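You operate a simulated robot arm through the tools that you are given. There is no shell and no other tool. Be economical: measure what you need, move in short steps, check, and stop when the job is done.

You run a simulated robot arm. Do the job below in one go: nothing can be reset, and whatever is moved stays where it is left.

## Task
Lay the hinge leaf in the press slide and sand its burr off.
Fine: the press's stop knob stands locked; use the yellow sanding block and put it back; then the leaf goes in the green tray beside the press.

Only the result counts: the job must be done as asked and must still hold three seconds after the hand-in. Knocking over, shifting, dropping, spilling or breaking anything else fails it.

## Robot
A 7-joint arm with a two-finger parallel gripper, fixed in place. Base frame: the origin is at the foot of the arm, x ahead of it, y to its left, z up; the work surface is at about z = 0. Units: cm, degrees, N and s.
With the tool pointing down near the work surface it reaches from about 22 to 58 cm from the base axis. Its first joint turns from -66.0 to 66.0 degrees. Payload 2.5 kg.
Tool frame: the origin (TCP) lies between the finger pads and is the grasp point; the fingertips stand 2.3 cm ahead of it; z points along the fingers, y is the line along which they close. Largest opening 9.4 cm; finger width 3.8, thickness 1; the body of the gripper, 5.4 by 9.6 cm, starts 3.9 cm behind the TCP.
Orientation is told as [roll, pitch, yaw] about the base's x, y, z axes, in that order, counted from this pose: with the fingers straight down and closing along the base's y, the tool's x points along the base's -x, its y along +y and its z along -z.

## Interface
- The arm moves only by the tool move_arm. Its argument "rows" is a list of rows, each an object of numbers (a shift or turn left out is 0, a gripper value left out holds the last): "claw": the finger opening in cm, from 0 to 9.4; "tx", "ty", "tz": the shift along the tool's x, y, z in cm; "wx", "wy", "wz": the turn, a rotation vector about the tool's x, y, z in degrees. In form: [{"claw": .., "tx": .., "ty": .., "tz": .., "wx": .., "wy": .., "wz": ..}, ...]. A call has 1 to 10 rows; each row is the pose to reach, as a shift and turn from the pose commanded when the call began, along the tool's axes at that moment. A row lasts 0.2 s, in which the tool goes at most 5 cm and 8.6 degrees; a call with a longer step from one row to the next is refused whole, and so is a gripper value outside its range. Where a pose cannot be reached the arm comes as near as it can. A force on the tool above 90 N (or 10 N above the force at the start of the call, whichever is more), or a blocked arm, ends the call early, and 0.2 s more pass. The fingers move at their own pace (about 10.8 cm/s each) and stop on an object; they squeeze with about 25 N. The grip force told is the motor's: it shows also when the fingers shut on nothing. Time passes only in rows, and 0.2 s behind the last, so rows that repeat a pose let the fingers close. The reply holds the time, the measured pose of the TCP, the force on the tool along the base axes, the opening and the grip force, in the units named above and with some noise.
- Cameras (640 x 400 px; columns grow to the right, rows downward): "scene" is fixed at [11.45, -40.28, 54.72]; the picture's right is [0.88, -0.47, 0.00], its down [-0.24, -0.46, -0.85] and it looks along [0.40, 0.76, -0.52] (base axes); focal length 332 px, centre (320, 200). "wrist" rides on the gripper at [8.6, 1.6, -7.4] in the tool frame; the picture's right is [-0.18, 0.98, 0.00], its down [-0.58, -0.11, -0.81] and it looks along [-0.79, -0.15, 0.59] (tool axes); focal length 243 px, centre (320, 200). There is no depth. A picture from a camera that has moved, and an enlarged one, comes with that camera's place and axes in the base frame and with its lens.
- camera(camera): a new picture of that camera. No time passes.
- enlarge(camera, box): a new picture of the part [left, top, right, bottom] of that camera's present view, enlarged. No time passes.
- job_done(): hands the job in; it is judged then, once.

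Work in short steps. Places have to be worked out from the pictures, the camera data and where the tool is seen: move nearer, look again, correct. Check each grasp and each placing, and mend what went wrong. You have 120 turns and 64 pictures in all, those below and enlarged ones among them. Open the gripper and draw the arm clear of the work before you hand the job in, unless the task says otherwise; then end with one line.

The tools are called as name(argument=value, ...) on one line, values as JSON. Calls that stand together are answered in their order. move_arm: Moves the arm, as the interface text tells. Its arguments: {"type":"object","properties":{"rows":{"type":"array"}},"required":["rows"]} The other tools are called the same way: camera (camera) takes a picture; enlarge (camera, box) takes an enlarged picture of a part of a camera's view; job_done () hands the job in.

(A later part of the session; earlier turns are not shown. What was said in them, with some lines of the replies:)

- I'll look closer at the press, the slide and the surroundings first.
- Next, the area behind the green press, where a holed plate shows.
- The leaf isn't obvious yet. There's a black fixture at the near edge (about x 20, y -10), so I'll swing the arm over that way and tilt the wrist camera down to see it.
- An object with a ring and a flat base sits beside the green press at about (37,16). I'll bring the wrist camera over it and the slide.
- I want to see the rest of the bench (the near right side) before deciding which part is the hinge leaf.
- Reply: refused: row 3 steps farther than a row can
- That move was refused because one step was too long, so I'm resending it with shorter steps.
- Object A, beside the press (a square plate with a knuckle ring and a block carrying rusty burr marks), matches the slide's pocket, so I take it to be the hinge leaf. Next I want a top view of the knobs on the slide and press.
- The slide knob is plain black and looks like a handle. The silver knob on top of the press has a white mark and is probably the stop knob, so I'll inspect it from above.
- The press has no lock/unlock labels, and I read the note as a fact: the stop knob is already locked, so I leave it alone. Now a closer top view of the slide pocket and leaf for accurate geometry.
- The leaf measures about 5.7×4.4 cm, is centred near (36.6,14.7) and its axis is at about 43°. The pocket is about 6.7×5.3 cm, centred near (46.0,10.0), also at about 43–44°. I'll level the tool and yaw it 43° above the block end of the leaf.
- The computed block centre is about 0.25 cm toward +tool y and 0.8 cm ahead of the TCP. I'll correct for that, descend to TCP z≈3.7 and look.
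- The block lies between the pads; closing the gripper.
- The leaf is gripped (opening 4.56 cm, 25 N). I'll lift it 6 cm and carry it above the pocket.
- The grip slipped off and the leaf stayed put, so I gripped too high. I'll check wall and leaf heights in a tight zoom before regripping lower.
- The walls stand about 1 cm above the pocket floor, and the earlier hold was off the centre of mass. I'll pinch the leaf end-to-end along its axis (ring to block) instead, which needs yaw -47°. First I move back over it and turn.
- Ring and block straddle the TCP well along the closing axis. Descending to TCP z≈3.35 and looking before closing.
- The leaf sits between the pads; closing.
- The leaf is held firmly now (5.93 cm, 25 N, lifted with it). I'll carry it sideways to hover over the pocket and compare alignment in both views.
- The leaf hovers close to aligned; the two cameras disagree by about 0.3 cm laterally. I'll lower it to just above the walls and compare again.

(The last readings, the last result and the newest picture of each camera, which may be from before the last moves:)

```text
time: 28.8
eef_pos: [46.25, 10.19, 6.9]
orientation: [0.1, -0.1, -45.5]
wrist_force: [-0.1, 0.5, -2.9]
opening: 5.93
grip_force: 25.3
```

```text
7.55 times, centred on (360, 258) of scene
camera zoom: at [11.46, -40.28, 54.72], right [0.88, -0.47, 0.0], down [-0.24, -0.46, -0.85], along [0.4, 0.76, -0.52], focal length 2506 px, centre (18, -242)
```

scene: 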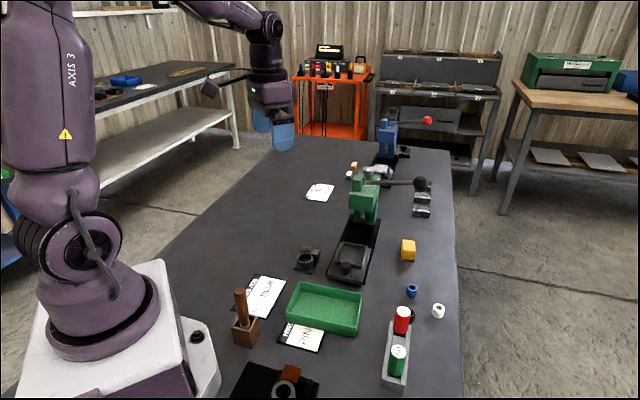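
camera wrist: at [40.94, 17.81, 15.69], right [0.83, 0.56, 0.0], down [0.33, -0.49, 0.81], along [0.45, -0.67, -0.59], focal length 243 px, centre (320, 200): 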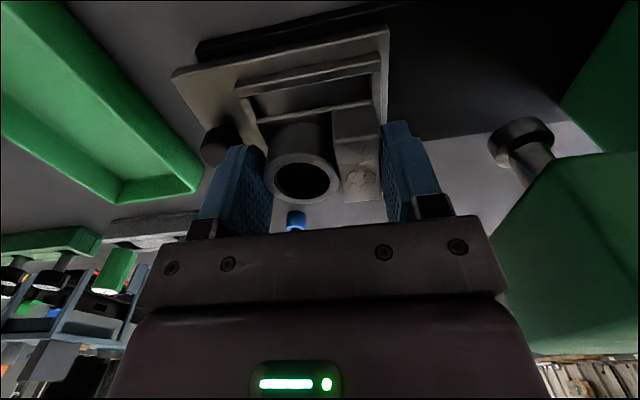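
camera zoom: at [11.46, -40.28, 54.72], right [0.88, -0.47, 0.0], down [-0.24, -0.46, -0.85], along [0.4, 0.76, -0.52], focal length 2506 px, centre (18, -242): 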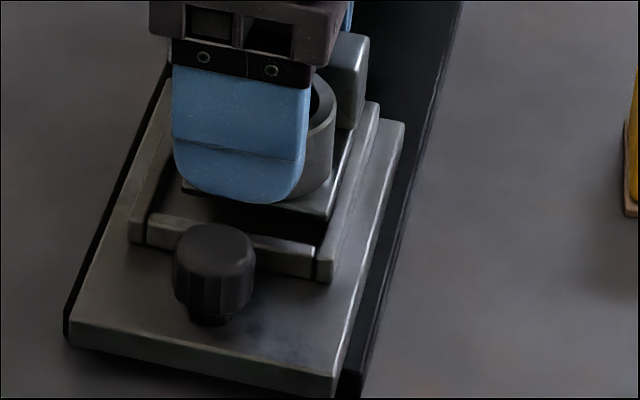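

Projecting the descent in both views shows the leaf should move about 0.55 cm toward the camera side and 0.2 cm toward the knob. I apply that and lower gently.

move_arm(rows=[{"tx": 0.55, "ty": -0.2}, {"tx": 0.55, "ty": -0.2, "tz": 0.4}, {"tx": 0.55, "ty": -0.2, "tz": 0.8}])

enlarge(camera="scene", box=[325, 232, 395, 285])

enlarge(camera="wrist", box=[200, 30, 440, 220])

```text
time: 29.6
eef_pos: [45.71, 10.4, 6.06]
orientation: [0.1, -0.1, -45.5]
wrist_force: [0.2, 0.0, -1.6]
opening: 5.93
grip_force: 24.7
```

```text
7.55 times, centred on (360, 258) of scene
camera zoom: at [11.46, -40.28, 54.72], right [0.88, -0.47, 0.0], down [-0.24, -0.46, -0.85], along [0.4, 0.76, -0.52], focal length 2506 px, centre (18, -242)
```

zoom: 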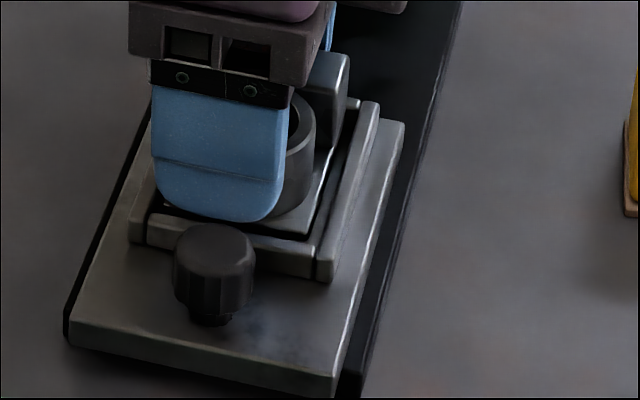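

```text
2.11 times, centred on (320, 125) of wrist
camera zoom: at [40.83, 17.88, 13.64], right [0.83, 0.56, 0.0], down [0.33, -0.49, 0.81], along [0.45, -0.67, -0.59], focal length 511 px, centre (320, 358)
```

zoom: 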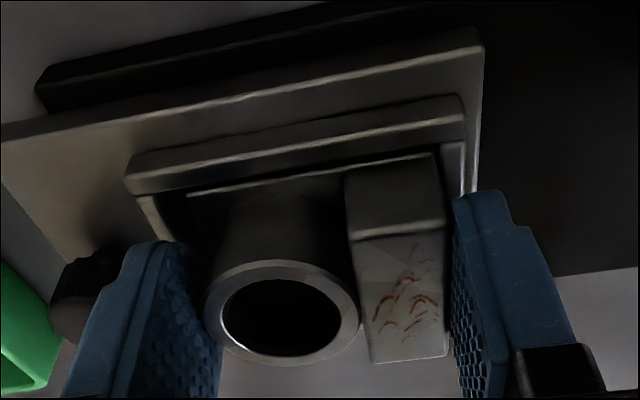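

Now centred, with gaps of roughly 0.4–0.6 cm on each side. Lowering onto the pocket floor in small steps.

move_arm(rows=[{"tz": 0.3, "ty": -0.1}, {"tz": 0.5, "ty": -0.1}, {"tz": 0.7, "ty": -0.1}, {"tz": 0.8, "ty": -0.1}])

```text
time: 30.6
eef_pos: [45.8, 10.52, 5.84]
orientation: [0.4, -0.2, -45.5]
wrist_force: [-4.6, 0.6, 30.4]
opening: 5.93
grip_force: 25.2
```

Contact at z 5.84 (30 N), earlier than I expected. Checking whether the leaf is on the floor or on a wall.

enlarge(camera="wrist", box=[200, 30, 440, 220])

enlarge(camera="scene", box=[325, 232, 395, 285])

```text
2.11 times, centred on (320, 125) of wrist
camera zoom: at [40.82, 17.84, 13.18], right [0.83, 0.56, 0.01], down [0.33, -0.49, 0.81], along [0.45, -0.67, -0.59], focal length 511 px, centre (320, 358)
```

zoom: 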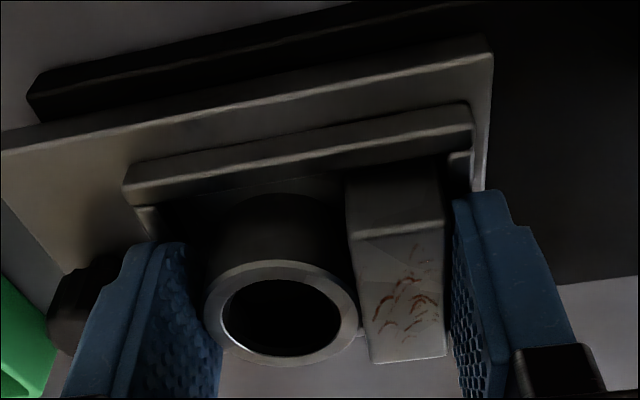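

```text
7.55 times, centred on (360, 258) of scene
camera zoom: at [11.44, -40.28, 54.72], right [0.88, -0.47, 0.0], down [-0.24, -0.46, -0.85], along [0.4, 0.76, -0.52], focal length 2506 px, centre (18, -242)
```

zoom: 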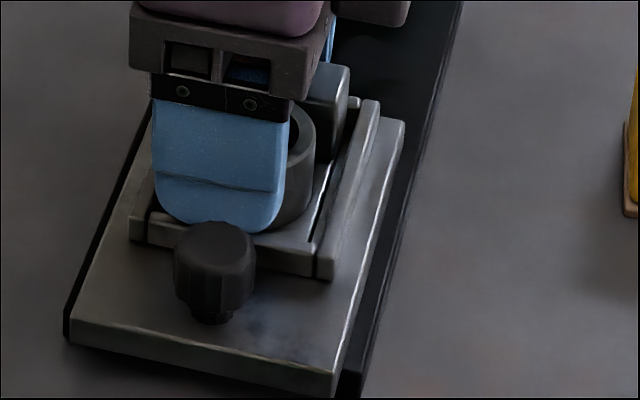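

The plate has dropped below the wall tops and sits on the pocket floor (floor z≈2.4). I'll ease off slightly, open a little, then rise.

move_arm(rows=[{"tz": -0.6, "claw": 5.9}, {"tz": -0.6, "claw": 6.8}, {"tz": -0.6, "claw": 6.8}, {"tz": -2}, {"tz": -5}, {"tz": -9}])

enlarge(camera="scene", box=[325, 232, 395, 285])

```text
time: 32.0
eef_pos: [45.91, 10.29, 14.81]
orientation: [-0.1, 0.0, -45.4]
wrist_force: [-0.2, -0.1, 0.4]
opening: 6.8
grip_force: 0.0
```

```text
7.55 times, centred on (360, 258) of scene
camera zoom: at [11.46, -40.28, 54.72], right [0.88, -0.47, 0.0], down [-0.24, -0.46, -0.85], along [0.4, 0.76, -0.52], focal length 2506 px, centre (18, -242)
```

zoom: 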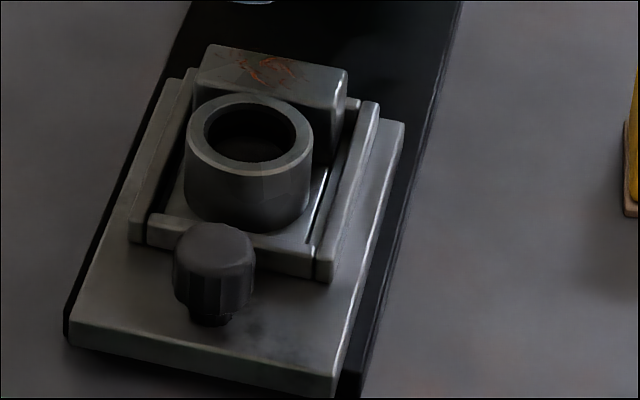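

The leaf lies flat in the pocket. Next, the yellow block at about (59.5,5.6), roughly 3.3×4.1 cm with its long axis near 48°. I move clear of the press and turn to yaw 48°.

move_arm(rows=[{"tx": -3.5, "ty": -1.5, "tz": -1}, {"tx": -7, "ty": -3, "tz": -1.5}, {"tx": -9.9, "ty": -4.2, "tz": -1.5, "wz": -8}])

move_arm(rows=[{"wz": -8.5}, {"wz": -17}, {"wz": -25.5}, {"wz": -34}, {"wz": -42.5}, {"wz": -51}, {"wz": -59.5}, {"wz": -68}, {"wz": -76.5}, {"wz": -85}])

camera(camera="wrist")

```text
time: 32.8
eef_pos: [49.79, 0.44, 16.06]
orientation: [0.0, -0.1, -37.4]
wrist_force: [0.3, -0.3, 1.2]
opening: 6.8
grip_force: 0.1
```

```text
time: 35.0
eef_pos: [49.61, 0.38, 15.97]
orientation: [-0.2, -0.1, 47.6]
wrist_force: [-1.0, 0.2, 1.1]
opening: 6.78
grip_force: 0.1
```

```text
13 pictures are left
camera wrist: at [42.59, -4.83, 23.49], right [-0.6, 0.8, 0.0], down [0.47, 0.36, 0.81], along [0.64, 0.49, -0.59], focal length 243 px, centre (320, 200)
```

wrist: 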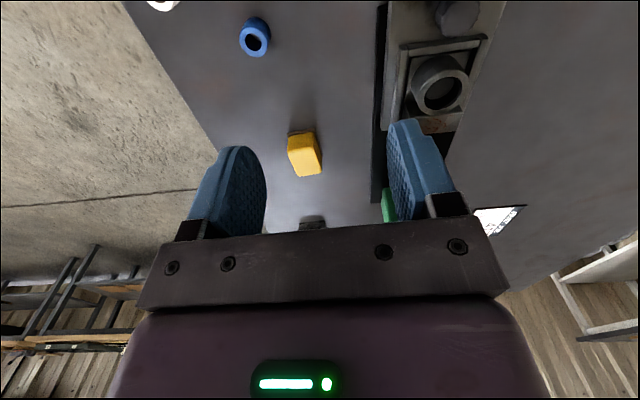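

The block's centre computes to about (60,5.9), axis about 46°. I approach slightly on its near side at z≈8 to see what the arm can reach.

move_arm(rows=[{"tx": -3.4, "ty": -1.3, "tz": 1}, {"tx": -6.8, "ty": -2.6, "tz": 3}, {"tx": -10.1, "ty": -3.9, "tz": 5}, {"tx": -10.1, "ty": -3.9, "tz": 8}, {"tx": -10.1, "ty": -3.9, "tz": 8}])

```text
time: 35.8
eef_pos: [57.2, 3.19, 11.48]
orientation: [1.2, 2.8, 47.5]
wrist_force: [-3.5, -5.4, -0.5]
opening: 6.8
grip_force: 0.1
stopped in row 3: the force on the tool passed its limit (the readings are from after the stop); the commanded pose is now the measured one
```

Something stopped the move. Checking the scene.

camera(camera="scene")

```text
12 pictures are left
```

scene: 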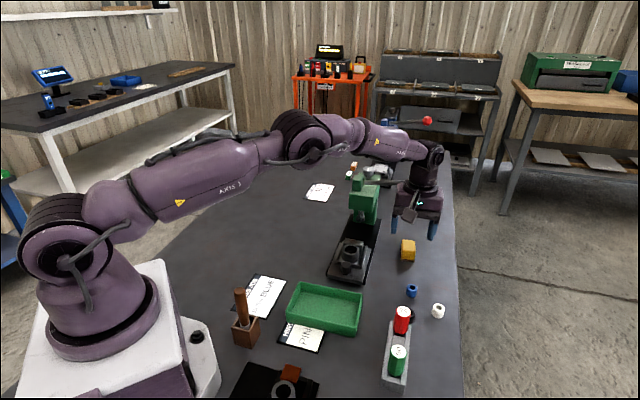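

The press lever's ball sits at about (62,7,18.5), directly above the yellow block, so the upright hand touched it. I'll back off and lean the hand away from it, tilting 25° about the closing axis with the fingers pointing forward, so I can come in under the lever.

move_arm(rows=[{"tx": 2.5}, {"tx": 5, "wx": 1}, {"tx": 5, "wx": 2, "wy": -7}, {"tx": 5, "wx": 2.9, "wy": -14}, {"tx": 4, "wx": 2.9, "wy": -20}, {"tx": 2.5, "wx": 2.9, "wy": -26}, {"tx": 2, "wx": 2.9, "wy": -26}])

camera(camera="wrist")

enlarge(camera="scene", box=[330, 140, 480, 280])

```text
time: 37.4
eef_pos: [56.01, 1.74, 11.6]
orientation: [-2.0, -23.4, 47.8]
wrist_force: [-0.3, 0.2, -0.2]
opening: 6.79
grip_force: 0.1
```

```text
11 pictures are left
camera wrist: at [47.25, -4.97, 14.99], right [-0.61, 0.79, 0.04], down [0.2, 0.1, 0.97], along [0.77, 0.6, -0.22], focal length 243 px, centre (320, 200)
```

wrist: 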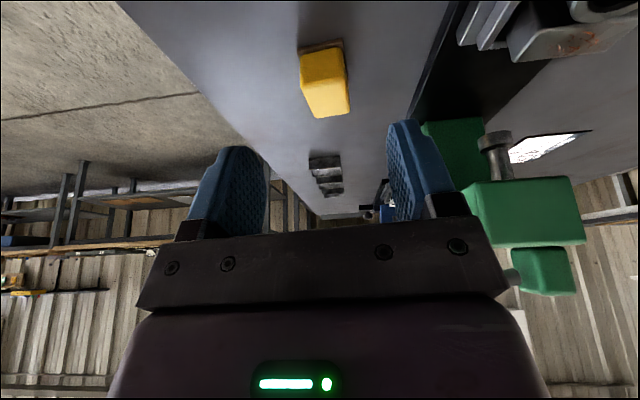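

```text
2.86 times, centred on (405, 210) of scene
camera zoom: at [11.45, -40.28, 54.72], right [0.88, -0.47, 0.0], down [-0.24, -0.46, -0.85], along [0.4, 0.76, -0.52], focal length 949 px, centre (77, 171)
```

zoom: 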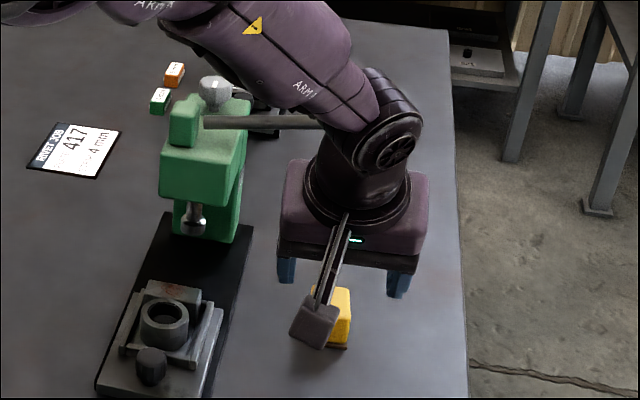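

The lever looks undisturbed. The block's centre is confirmed at about (60,6.05) with its axis near 48°. I move in along the tilted tool axis to straddle it.

move_arm(rows=[{"tx": -0.8, "tz": 1.5, "wx": -1}, {"tx": -1.6, "tz": 3, "wx": -2}, {"tx": -1.6, "tz": 5, "wx": -2}, {"tx": -1.6, "tz": 7, "wx": -2}, {"tx": -1.6, "tz": 8.5, "wx": -2}, {"tx": -1.6, "tz": 9.5, "wx": -2}])

camera(camera="wrist")

```text
time: 38.8
eef_pos: [59.75, 5.56, 3.35]
orientation: [0.1, -23.3, 47.8]
wrist_force: [0.4, -0.1, -0.5]
opening: 6.79
grip_force: 0.0
```

```text
9 pictures are left
camera wrist: at [51.13, -1.31, 6.86], right [-0.62, 0.78, 0.07], down [0.23, 0.09, 0.97], along [0.76, 0.61, -0.23], focal length 243 px, centre (320, 200)
```

wrist: 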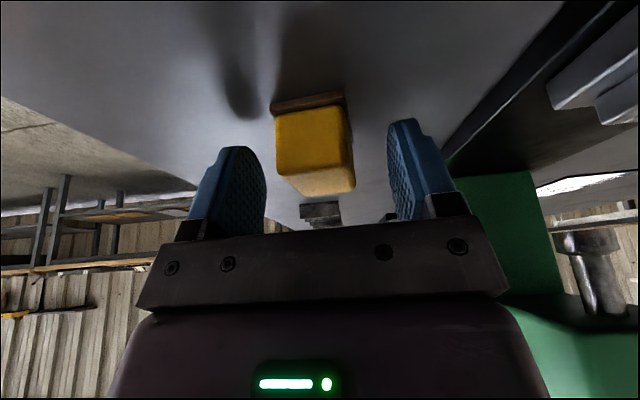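

The block is between the pads with the soles clear. Closing, then a small lift.

move_arm(rows=[{"claw": 5}, {"claw": 4}, {"claw": 3}, {"claw": 2.2}, {"claw": 2.2}])

move_arm(rows=[{"tz": -0.5}, {"tz": -1}, {"tz": -2}, {"tz": -3}])

camera(camera="wrist")

```text
time: 40.0
eef_pos: [59.65, 5.66, 3.32]
orientation: [0.1, -23.3, 47.8]
wrist_force: [-0.1, 0.5, 0.7]
opening: 3.16
grip_force: 24.4
```

```text
time: 41.0
eef_pos: [58.86, 4.72, 6.34]
orientation: [0.2, -23.2, 47.8]
wrist_force: [0.1, -1.7, -1.0]
opening: 3.13
grip_force: 25.6
```

```text
8 pictures are left
camera wrist: at [50.38, -2.18, 9.7], right [-0.61, 0.79, 0.08], down [0.23, 0.08, 0.97], along [0.76, 0.61, -0.23], focal length 243 px, centre (320, 200)
```

wrist: 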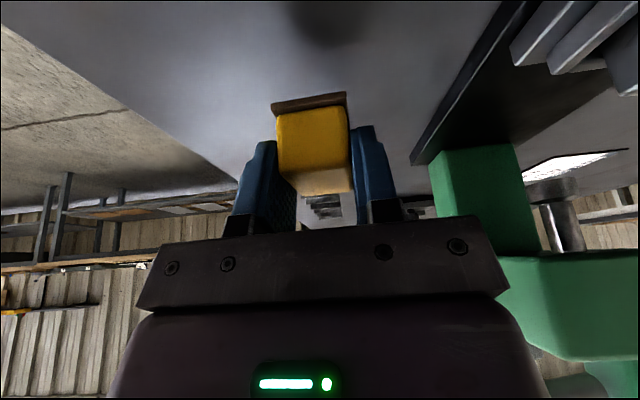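

The block came up with its brown abrasive sole (sole bottom is TCP − 3.32 cm). I carry it over the burr on the leaf's block, hovering at TCP z≈10.5 and keeping the lean away from the press.

move_arm(rows=[{"tz": -3, "tx": 1.5}, {"tz": -4.6, "tx": 2, "ty": 3}, {"tz": -4.6, "tx": 2, "ty": 6.5}, {"tz": -4.6, "tx": 1.5, "ty": 10}, {"tz": -4.6, "tx": 0.2, "ty": 13}, {"tz": -4.6, "tx": 0.2, "ty": 13}])

enlarge(camera="scene", box=[310, 200, 410, 285])

```text
time: 42.4
eef_pos: [47.65, 11.72, 10.53]
orientation: [0.1, -23.4, 47.8]
wrist_force: [-0.4, 0.1, -0.7]
opening: 3.16
grip_force: 24.7
```

```text
4.71 times, centred on (360, 242) of scene
camera zoom: at [11.45, -40.28, 54.72], right [0.88, -0.47, 0.0], down [-0.24, -0.46, -0.85], along [0.4, 0.76, -0.52], focal length 1563 px, centre (132, 0)
```

zoom: 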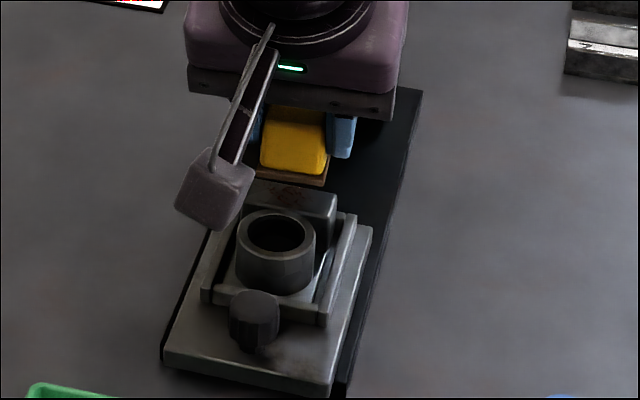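

The sole is over the burr face, with its near edge close to the block's near edge. Descending until light contact.

move_arm(rows=[{"tx": 0.32, "tz": 0.73}, {"tx": 0.55, "tz": 1.29}, {"tx": 0.67, "tz": 1.56}])

```text
time: 43.2
eef_pos: [47.9, 11.6, 8.69]
orientation: [0.1, -23.3, 47.9]
wrist_force: [-0.4, 0.8, 0.0]
opening: 3.14
grip_force: 25.4
```

No contact yet at 8.69; smaller steps.

move_arm(rows=[{"tx": 0.08, "tz": 0.18}, {"tx": 0.16, "tz": 0.37}])

```text
time: 43.8
eef_pos: [48.08, 11.77, 8.52]
orientation: [0.0, -23.6, 47.8]
wrist_force: [-2.4, 1.8, 18.1]
opening: 3.14
grip_force: 25.4
```

Contact at TCP z≈8.5 with about 18 N. Stroking side to side along the block.

move_arm(rows=[{"ty": 0.7}, {"ty": 1.4}, {"ty": 0.7}, {"ty": 0}, {"ty": -0.7}, {"ty": -1.4}, {"ty": -0.7}, {"ty": 0}, {"ty": 0.7}, {"ty": 1.4}])

move_arm(rows=[{"ty": -0.7}, {"ty": -1.4}, {"ty": -2.1}, {"ty": -2.8}, {"ty": -2.1}, {"ty": -1.4}, {"ty": -0.7}, {"ty": 0}, {"ty": -0.7}, {"ty": -1.4}])

move_arm(rows=[{"tx": 0.4}, {"tx": 0.4, "ty": 0.7}, {"tx": 0.4, "ty": 1.4}, {"tx": 0, "ty": 0.7}, {"tx": 0, "ty": -0.7}, {"ty": -1.4}, {"ty": -0.7}, {"ty": 0}])

```text
time: 46.0
eef_pos: [46.97, 12.56, 8.47]
orientation: [-0.2, -23.5, 47.9]
wrist_force: [8.0, -4.9, 20.8]
opening: 3.12
grip_force: 25.0
```

```text
time: 48.2
eef_pos: [47.9, 11.82, 8.4]
orientation: [0.2, -23.3, 47.9]
wrist_force: [-2.1, 2.1, 8.5]
opening: 3.15
grip_force: 25.2
```

```text
time: 50.0
eef_pos: [48.04, 11.56, 8.32]
orientation: [-0.2, -23.5, 47.7]
wrist_force: [5.9, -6.1, 23.3]
opening: 3.14
grip_force: 24.6
```

Strokes done with steady contact. Lifting and checking the burr.

move_arm(rows=[{"tx": -0.8, "tz": -1.84}, {"tx": -1.6, "tz": -3.67}])

enlarge(camera="scene", box=[325, 220, 395, 285])

```text
time: 50.6
eef_pos: [47.85, 12.04, 12.14]
orientation: [0.2, -23.2, 47.7]
wrist_force: [0.2, -0.5, -0.5]
opening: 3.11
grip_force: 25.2
```

```text
6.15 times, centred on (360, 252) of scene
camera zoom: at [11.46, -40.28, 54.72], right [0.88, -0.47, 0.0], down [-0.24, -0.46, -0.85], along [0.4, 0.76, -0.52], focal length 2044 px, centre (74, -123)
```

zoom: 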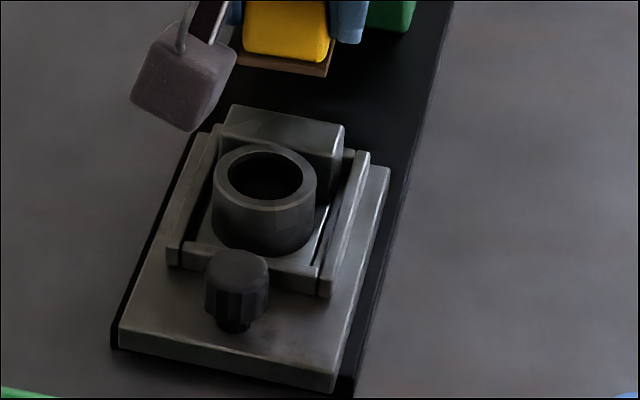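

The burr is gone. Now returning the sanding block to its original spot along the same tilted approach line.

move_arm(rows=[{"tx": 0.5, "ty": -3.3}, {"tx": 0.5, "ty": -6.6}, {"tx": 0.56, "ty": -9.9}, {"tx": 0.56, "ty": -13.1}, {"tx": 0.56, "ty": -13.1, "tz": 2.5}, {"tx": 0.56, "ty": -13.1, "tz": 5}, {"tx": 0.56, "ty": -13.1, "tz": 7}, {"tx": 0.56, "ty": -13.1, "tz": 8.4}])

```text
time: 52.4
eef_pos: [59.52, 5.03, 4.25]
orientation: [0.1, -23.4, 47.9]
wrist_force: [0.0, -0.9, -0.4]
opening: 3.09
grip_force: 25.2
```

move_arm(rows=[{"tx": -0.1, "ty": 0.2, "tz": 0.5}, {"tx": -0.1, "ty": 0.2, "tz": 0.85}, {"tx": -0.1, "ty": 0.2, "tz": 1.0}])

```text
time: 53.2
eef_pos: [59.66, 5.59, 3.42]
orientation: [0.1, -23.2, 47.7]
wrist_force: [-0.2, 1.0, 0.2]
opening: 3.13
grip_force: 25.6
```

No contact yet; a touch lower until the sole meets the table.

move_arm(rows=[{"tx": 0.04, "tz": 0.1}, {"tx": 0.08, "tz": 0.18}])

```text
time: 53.8
eef_pos: [59.72, 5.56, 3.23]
orientation: [0.1, -23.3, 47.9]
wrist_force: [-0.4, -0.3, 0.5]
opening: 3.12
grip_force: 24.7
```

move_arm(rows=[{"tx": 0.03, "tz": 0.08}, {"tx": 0.06, "tz": 0.15}])

```text
time: 54.4
eef_pos: [59.79, 5.61, 3.19]
orientation: [0.1, -23.3, 47.7]
wrist_force: [-1.7, 0.3, 5.3]
opening: 3.15
grip_force: 25.2
```

The sole is on the table (5 N). Opening, then retreating along the tool axis.

move_arm(rows=[{"claw": 4}, {"claw": 5.5}, {"claw": 6.5}, {"claw": 6.5, "tz": -2}, {"tz": -5}, {"tz": -9}])

camera(camera="wrist")

```text
time: 55.8
eef_pos: [57.3, 2.93, 11.32]
orientation: [0.1, -23.3, 47.7]
wrist_force: [0.6, -0.1, -0.8]
opening: 6.49
grip_force: 0.1
```

```text
5 pictures are left
camera wrist: at [48.81, -3.96, 14.79], right [-0.62, 0.78, 0.07], down [0.23, 0.08, 0.97], along [0.76, 0.61, -0.23], focal length 243 px, centre (320, 200)
```

wrist: 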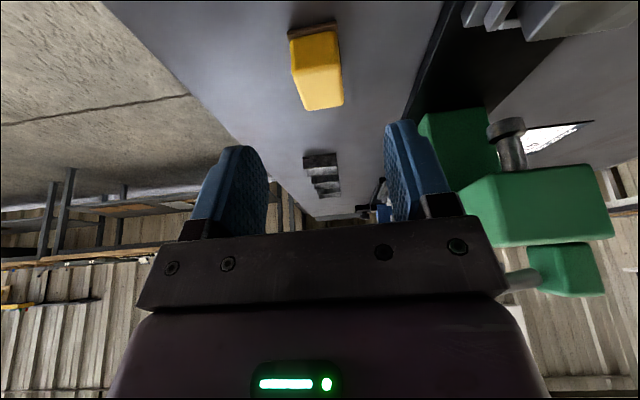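

The sanding block stands back in its place. Now I retreat and level the tool, then rotate back to yaw -45° to pick up the leaf.

move_arm(rows=[{"tx": 2.5, "tz": -2, "ty": 1}, {"tx": 4.5, "tz": -5, "ty": 2}, {"tx": 4.8, "tz": -8, "ty": 3.9}, {"tx": 4.8, "tz": -8, "ty": 3.9, "wy": 8}, {"tx": 4.8, "tz": -8, "ty": 3.9, "wy": 16}, {"tx": 4.8, "tz": -8, "ty": 3.9, "wy": 23.3}])

move_arm(rows=[{"wz": 8.5}, {"wz": 17}, {"wz": 25.5}, {"wz": 34}, {"wz": 42.5}, {"wz": 51}, {"wz": 59.5}, {"wz": 68}, {"wz": 76.5}, {"wz": 85}])

```text
time: 57.2
eef_pos: [49.4, -0.03, 17.02]
orientation: [0.2, 0.1, 47.8]
wrist_force: [0.9, -1.0, 0.8]
opening: 6.51
grip_force: 0.1
```

```text
time: 59.4
eef_pos: [49.29, -0.03, 16.83]
orientation: [0.0, 0.1, -37.2]
wrist_force: [0.2, 0.4, 0.6]
opening: 6.5
grip_force: 0.1
```

move_arm(rows=[{"tx": 3, "ty": 2, "wz": 4, "claw": 6.8}, {"tx": 6, "ty": 4.1, "wz": 8.2}, {"tx": 9.06, "ty": 6.25, "tz": 1.5, "wz": 8.2}, {"tx": 9.06, "ty": 6.25, "tz": 4, "wz": 8.2}, {"tx": 9.06, "ty": 6.25, "tz": 6, "wz": 8.2}])

enlarge(camera="wrist", box=[180, 10, 440, 230])

```text
time: 60.6
eef_pos: [45.88, 10.38, 10.96]
orientation: [0.1, 0.1, -45.4]
wrist_force: [0.8, -0.8, -0.7]
opening: 6.77
grip_force: 0.2
```

```text
1.82 times, centred on (310, 120) of wrist
camera zoom: at [41.01, 17.74, 18.47], right [0.83, 0.56, 0.0], down [0.33, -0.49, 0.81], along [0.45, -0.67, -0.59], focal length 441 px, centre (338, 346)
```

zoom: 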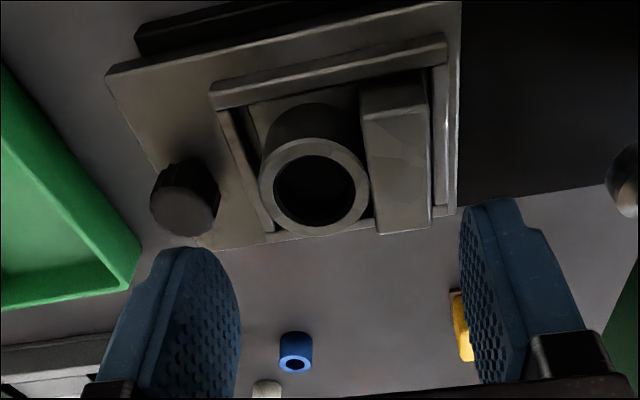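

The ring is at -0.78 cm along the axis and about 0 laterally, so the pads straddle the leaf with about 0.4 cm each side. Descending and closing.

move_arm(rows=[{"tz": 2, "ty": 0.05}, {"tz": 3.5, "ty": 0.05}, {"tz": 4.6, "ty": 0.05}, {"tz": 5.05, "ty": 0.05}])

move_arm(rows=[{"claw": 6}, {"claw": 5}, {"claw": 4}, {"claw": 3}, {"claw": 3}])

move_arm(rows=[{"tz": -0.5}, {"tz": -1}, {"tz": -1.5}, {"tz": -2.5}, {"tz": -4}, {"tz": -6}])

```text
time: 61.6
eef_pos: [46.0, 10.49, 5.79]
orientation: [0.1, 0.1, -45.3]
wrist_force: [0.6, 0.4, 0.5]
opening: 6.81
grip_force: 0.1
```

```text
time: 62.8
eef_pos: [45.87, 10.52, 5.74]
orientation: [0.0, 0.1, -45.4]
wrist_force: [0.5, 0.7, 0.1]
opening: 5.91
grip_force: 25.7
```

```text
time: 64.2
eef_pos: [45.98, 10.36, 12.11]
orientation: [0.0, 0.1, -45.4]
wrist_force: [0.2, 0.0, -1.9]
opening: 5.9
grip_force: 25.0
```

The leaf is held (5.9 cm, 25 N). I move over the tray's centre at about (33.5,0.2) and turn so its long side lies along the tray.

move_arm(rows=[{"ty": -4, "tx": 0.4, "tz": -1}, {"ty": -8, "tx": 0.8, "tz": -1}, {"ty": -12, "tx": 1.2, "tz": -1, "wz": -7}, {"ty": -16.1, "tx": 1.5, "tz": -1, "wz": -14}])

move_arm(rows=[{"wz": -8.2}, {"wz": -16.4}, {"wz": -24.6}, {"wz": -32.8}, {"wz": -41}, {"wz": -49.2}, {"wz": -57.4}, {"wz": -65.6}, {"wz": -73.8}, {"wz": -81}])

camera(camera="wrist")

```text
time: 65.2
eef_pos: [33.33, 0.17, 12.88]
orientation: [0.1, 0.1, -31.2]
wrist_force: [-0.1, -0.2, -1.5]
opening: 5.88
grip_force: 25.2
```

```text
time: 67.4
eef_pos: [33.35, 0.2, 12.88]
orientation: [0.1, 0.0, 49.8]
wrist_force: [0.4, -0.4, -1.8]
opening: 5.89
grip_force: 24.6
```

```text
3 pictures are left
camera wrist: at [26.56, -5.23, 20.35], right [-0.63, 0.78, 0.0], down [0.46, 0.37, 0.81], along [0.62, 0.51, -0.59], focal length 243 px, centre (320, 200)
```

wrist: 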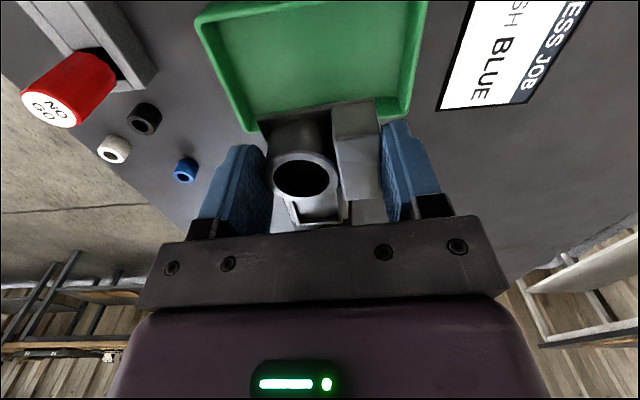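

Tray centre is confirmed near (33.5,0.1), right under the leaf. Lowering.

move_arm(rows=[{"tz": 3}, {"tz": 6}, {"tz": 7.5}, {"tz": 8.4}, {"tz": 8.8}])

move_arm(rows=[{"tz": 0.15}, {"tz": 0.3}])

```text
time: 68.6
eef_pos: [33.42, 0.23, 4.0]
orientation: [0.1, 0.0, 49.6]
wrist_force: [-0.6, 0.9, -2.3]
opening: 5.91
grip_force: 24.3
```

```text
time: 69.2
eef_pos: [33.42, 0.24, 3.84]
orientation: [0.1, 0.0, 49.7]
wrist_force: [-3.4, 0.5, 10.1]
opening: 5.92
grip_force: 25.4
```

Contact with the tray floor (10 N). Releasing and rising straight up.

move_arm(rows=[{"tz": -0.15, "claw": 6.4}, {"tz": -0.15, "claw": 7.2}, {"tz": -0.15, "claw": 7.4}, {"tz": -2}, {"tz": -5}, {"tz": -9}, {"tz": -13}, {"tz": -16, "tx": 3}])

camera(camera="scene")

```text
time: 71.0
eef_pos: [31.45, -1.98, 19.94]
orientation: [0.3, 0.0, 49.7]
wrist_force: [-0.1, -0.5, 0.1]
opening: 7.41
grip_force: 0.1
```

```text
2 pictures are left
```

scene: 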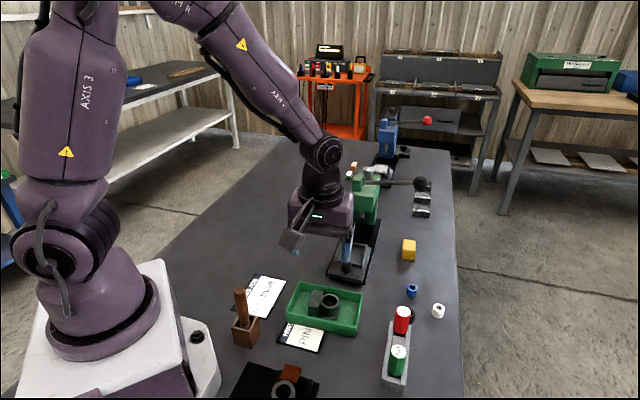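

The leaf lies in the green tray, and the sanding block and lever are in their original places. I raise the arm clear and take a last look.

move_arm(rows=[{"tz": -4}, {"tz": -8, "tx": 2}, {"tz": -12, "tx": 4}, {"tz": -14, "tx": 5}, {"tz": -14, "tx": 5}])

enlarge(camera="scene", box=[270, 150, 460, 350])

```text
time: 72.2
eef_pos: [28.24, -5.62, 33.73]
orientation: [0.2, 0.0, 49.6]
wrist_force: [0.3, 0.4, -0.1]
opening: 7.41
grip_force: 0.1
```

```text
2.00 times, centred on (365, 250) of scene
camera zoom: at [11.45, -40.28, 54.72], right [0.88, -0.47, 0.0], down [-0.24, -0.46, -0.85], along [0.4, 0.76, -0.52], focal length 664 px, centre (230, 100)
```

zoom: 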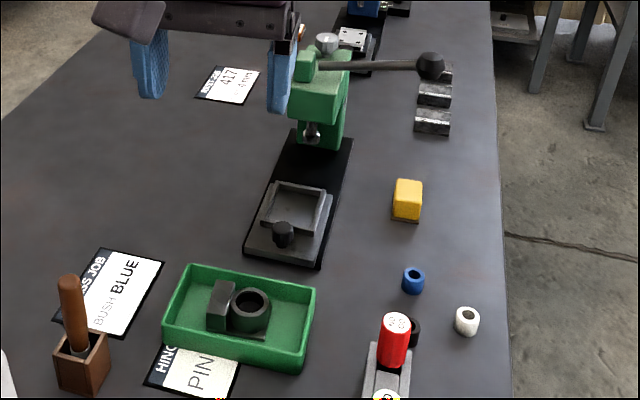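

Everything is in place: the leaf is in the tray, the sanding block is back, and the press and its knobs are as they were. Handing in.

job_done()

```text
The job is handed in.
```

The hinge leaf was laid in the press slide, its burr sanded off, and it now lies in the green tray, with the yellow sanding block back in its place; the stop knob has no lock marks to check, so I took it as already locked and left it alone, and the hand touched the press lever once without any visible shift.
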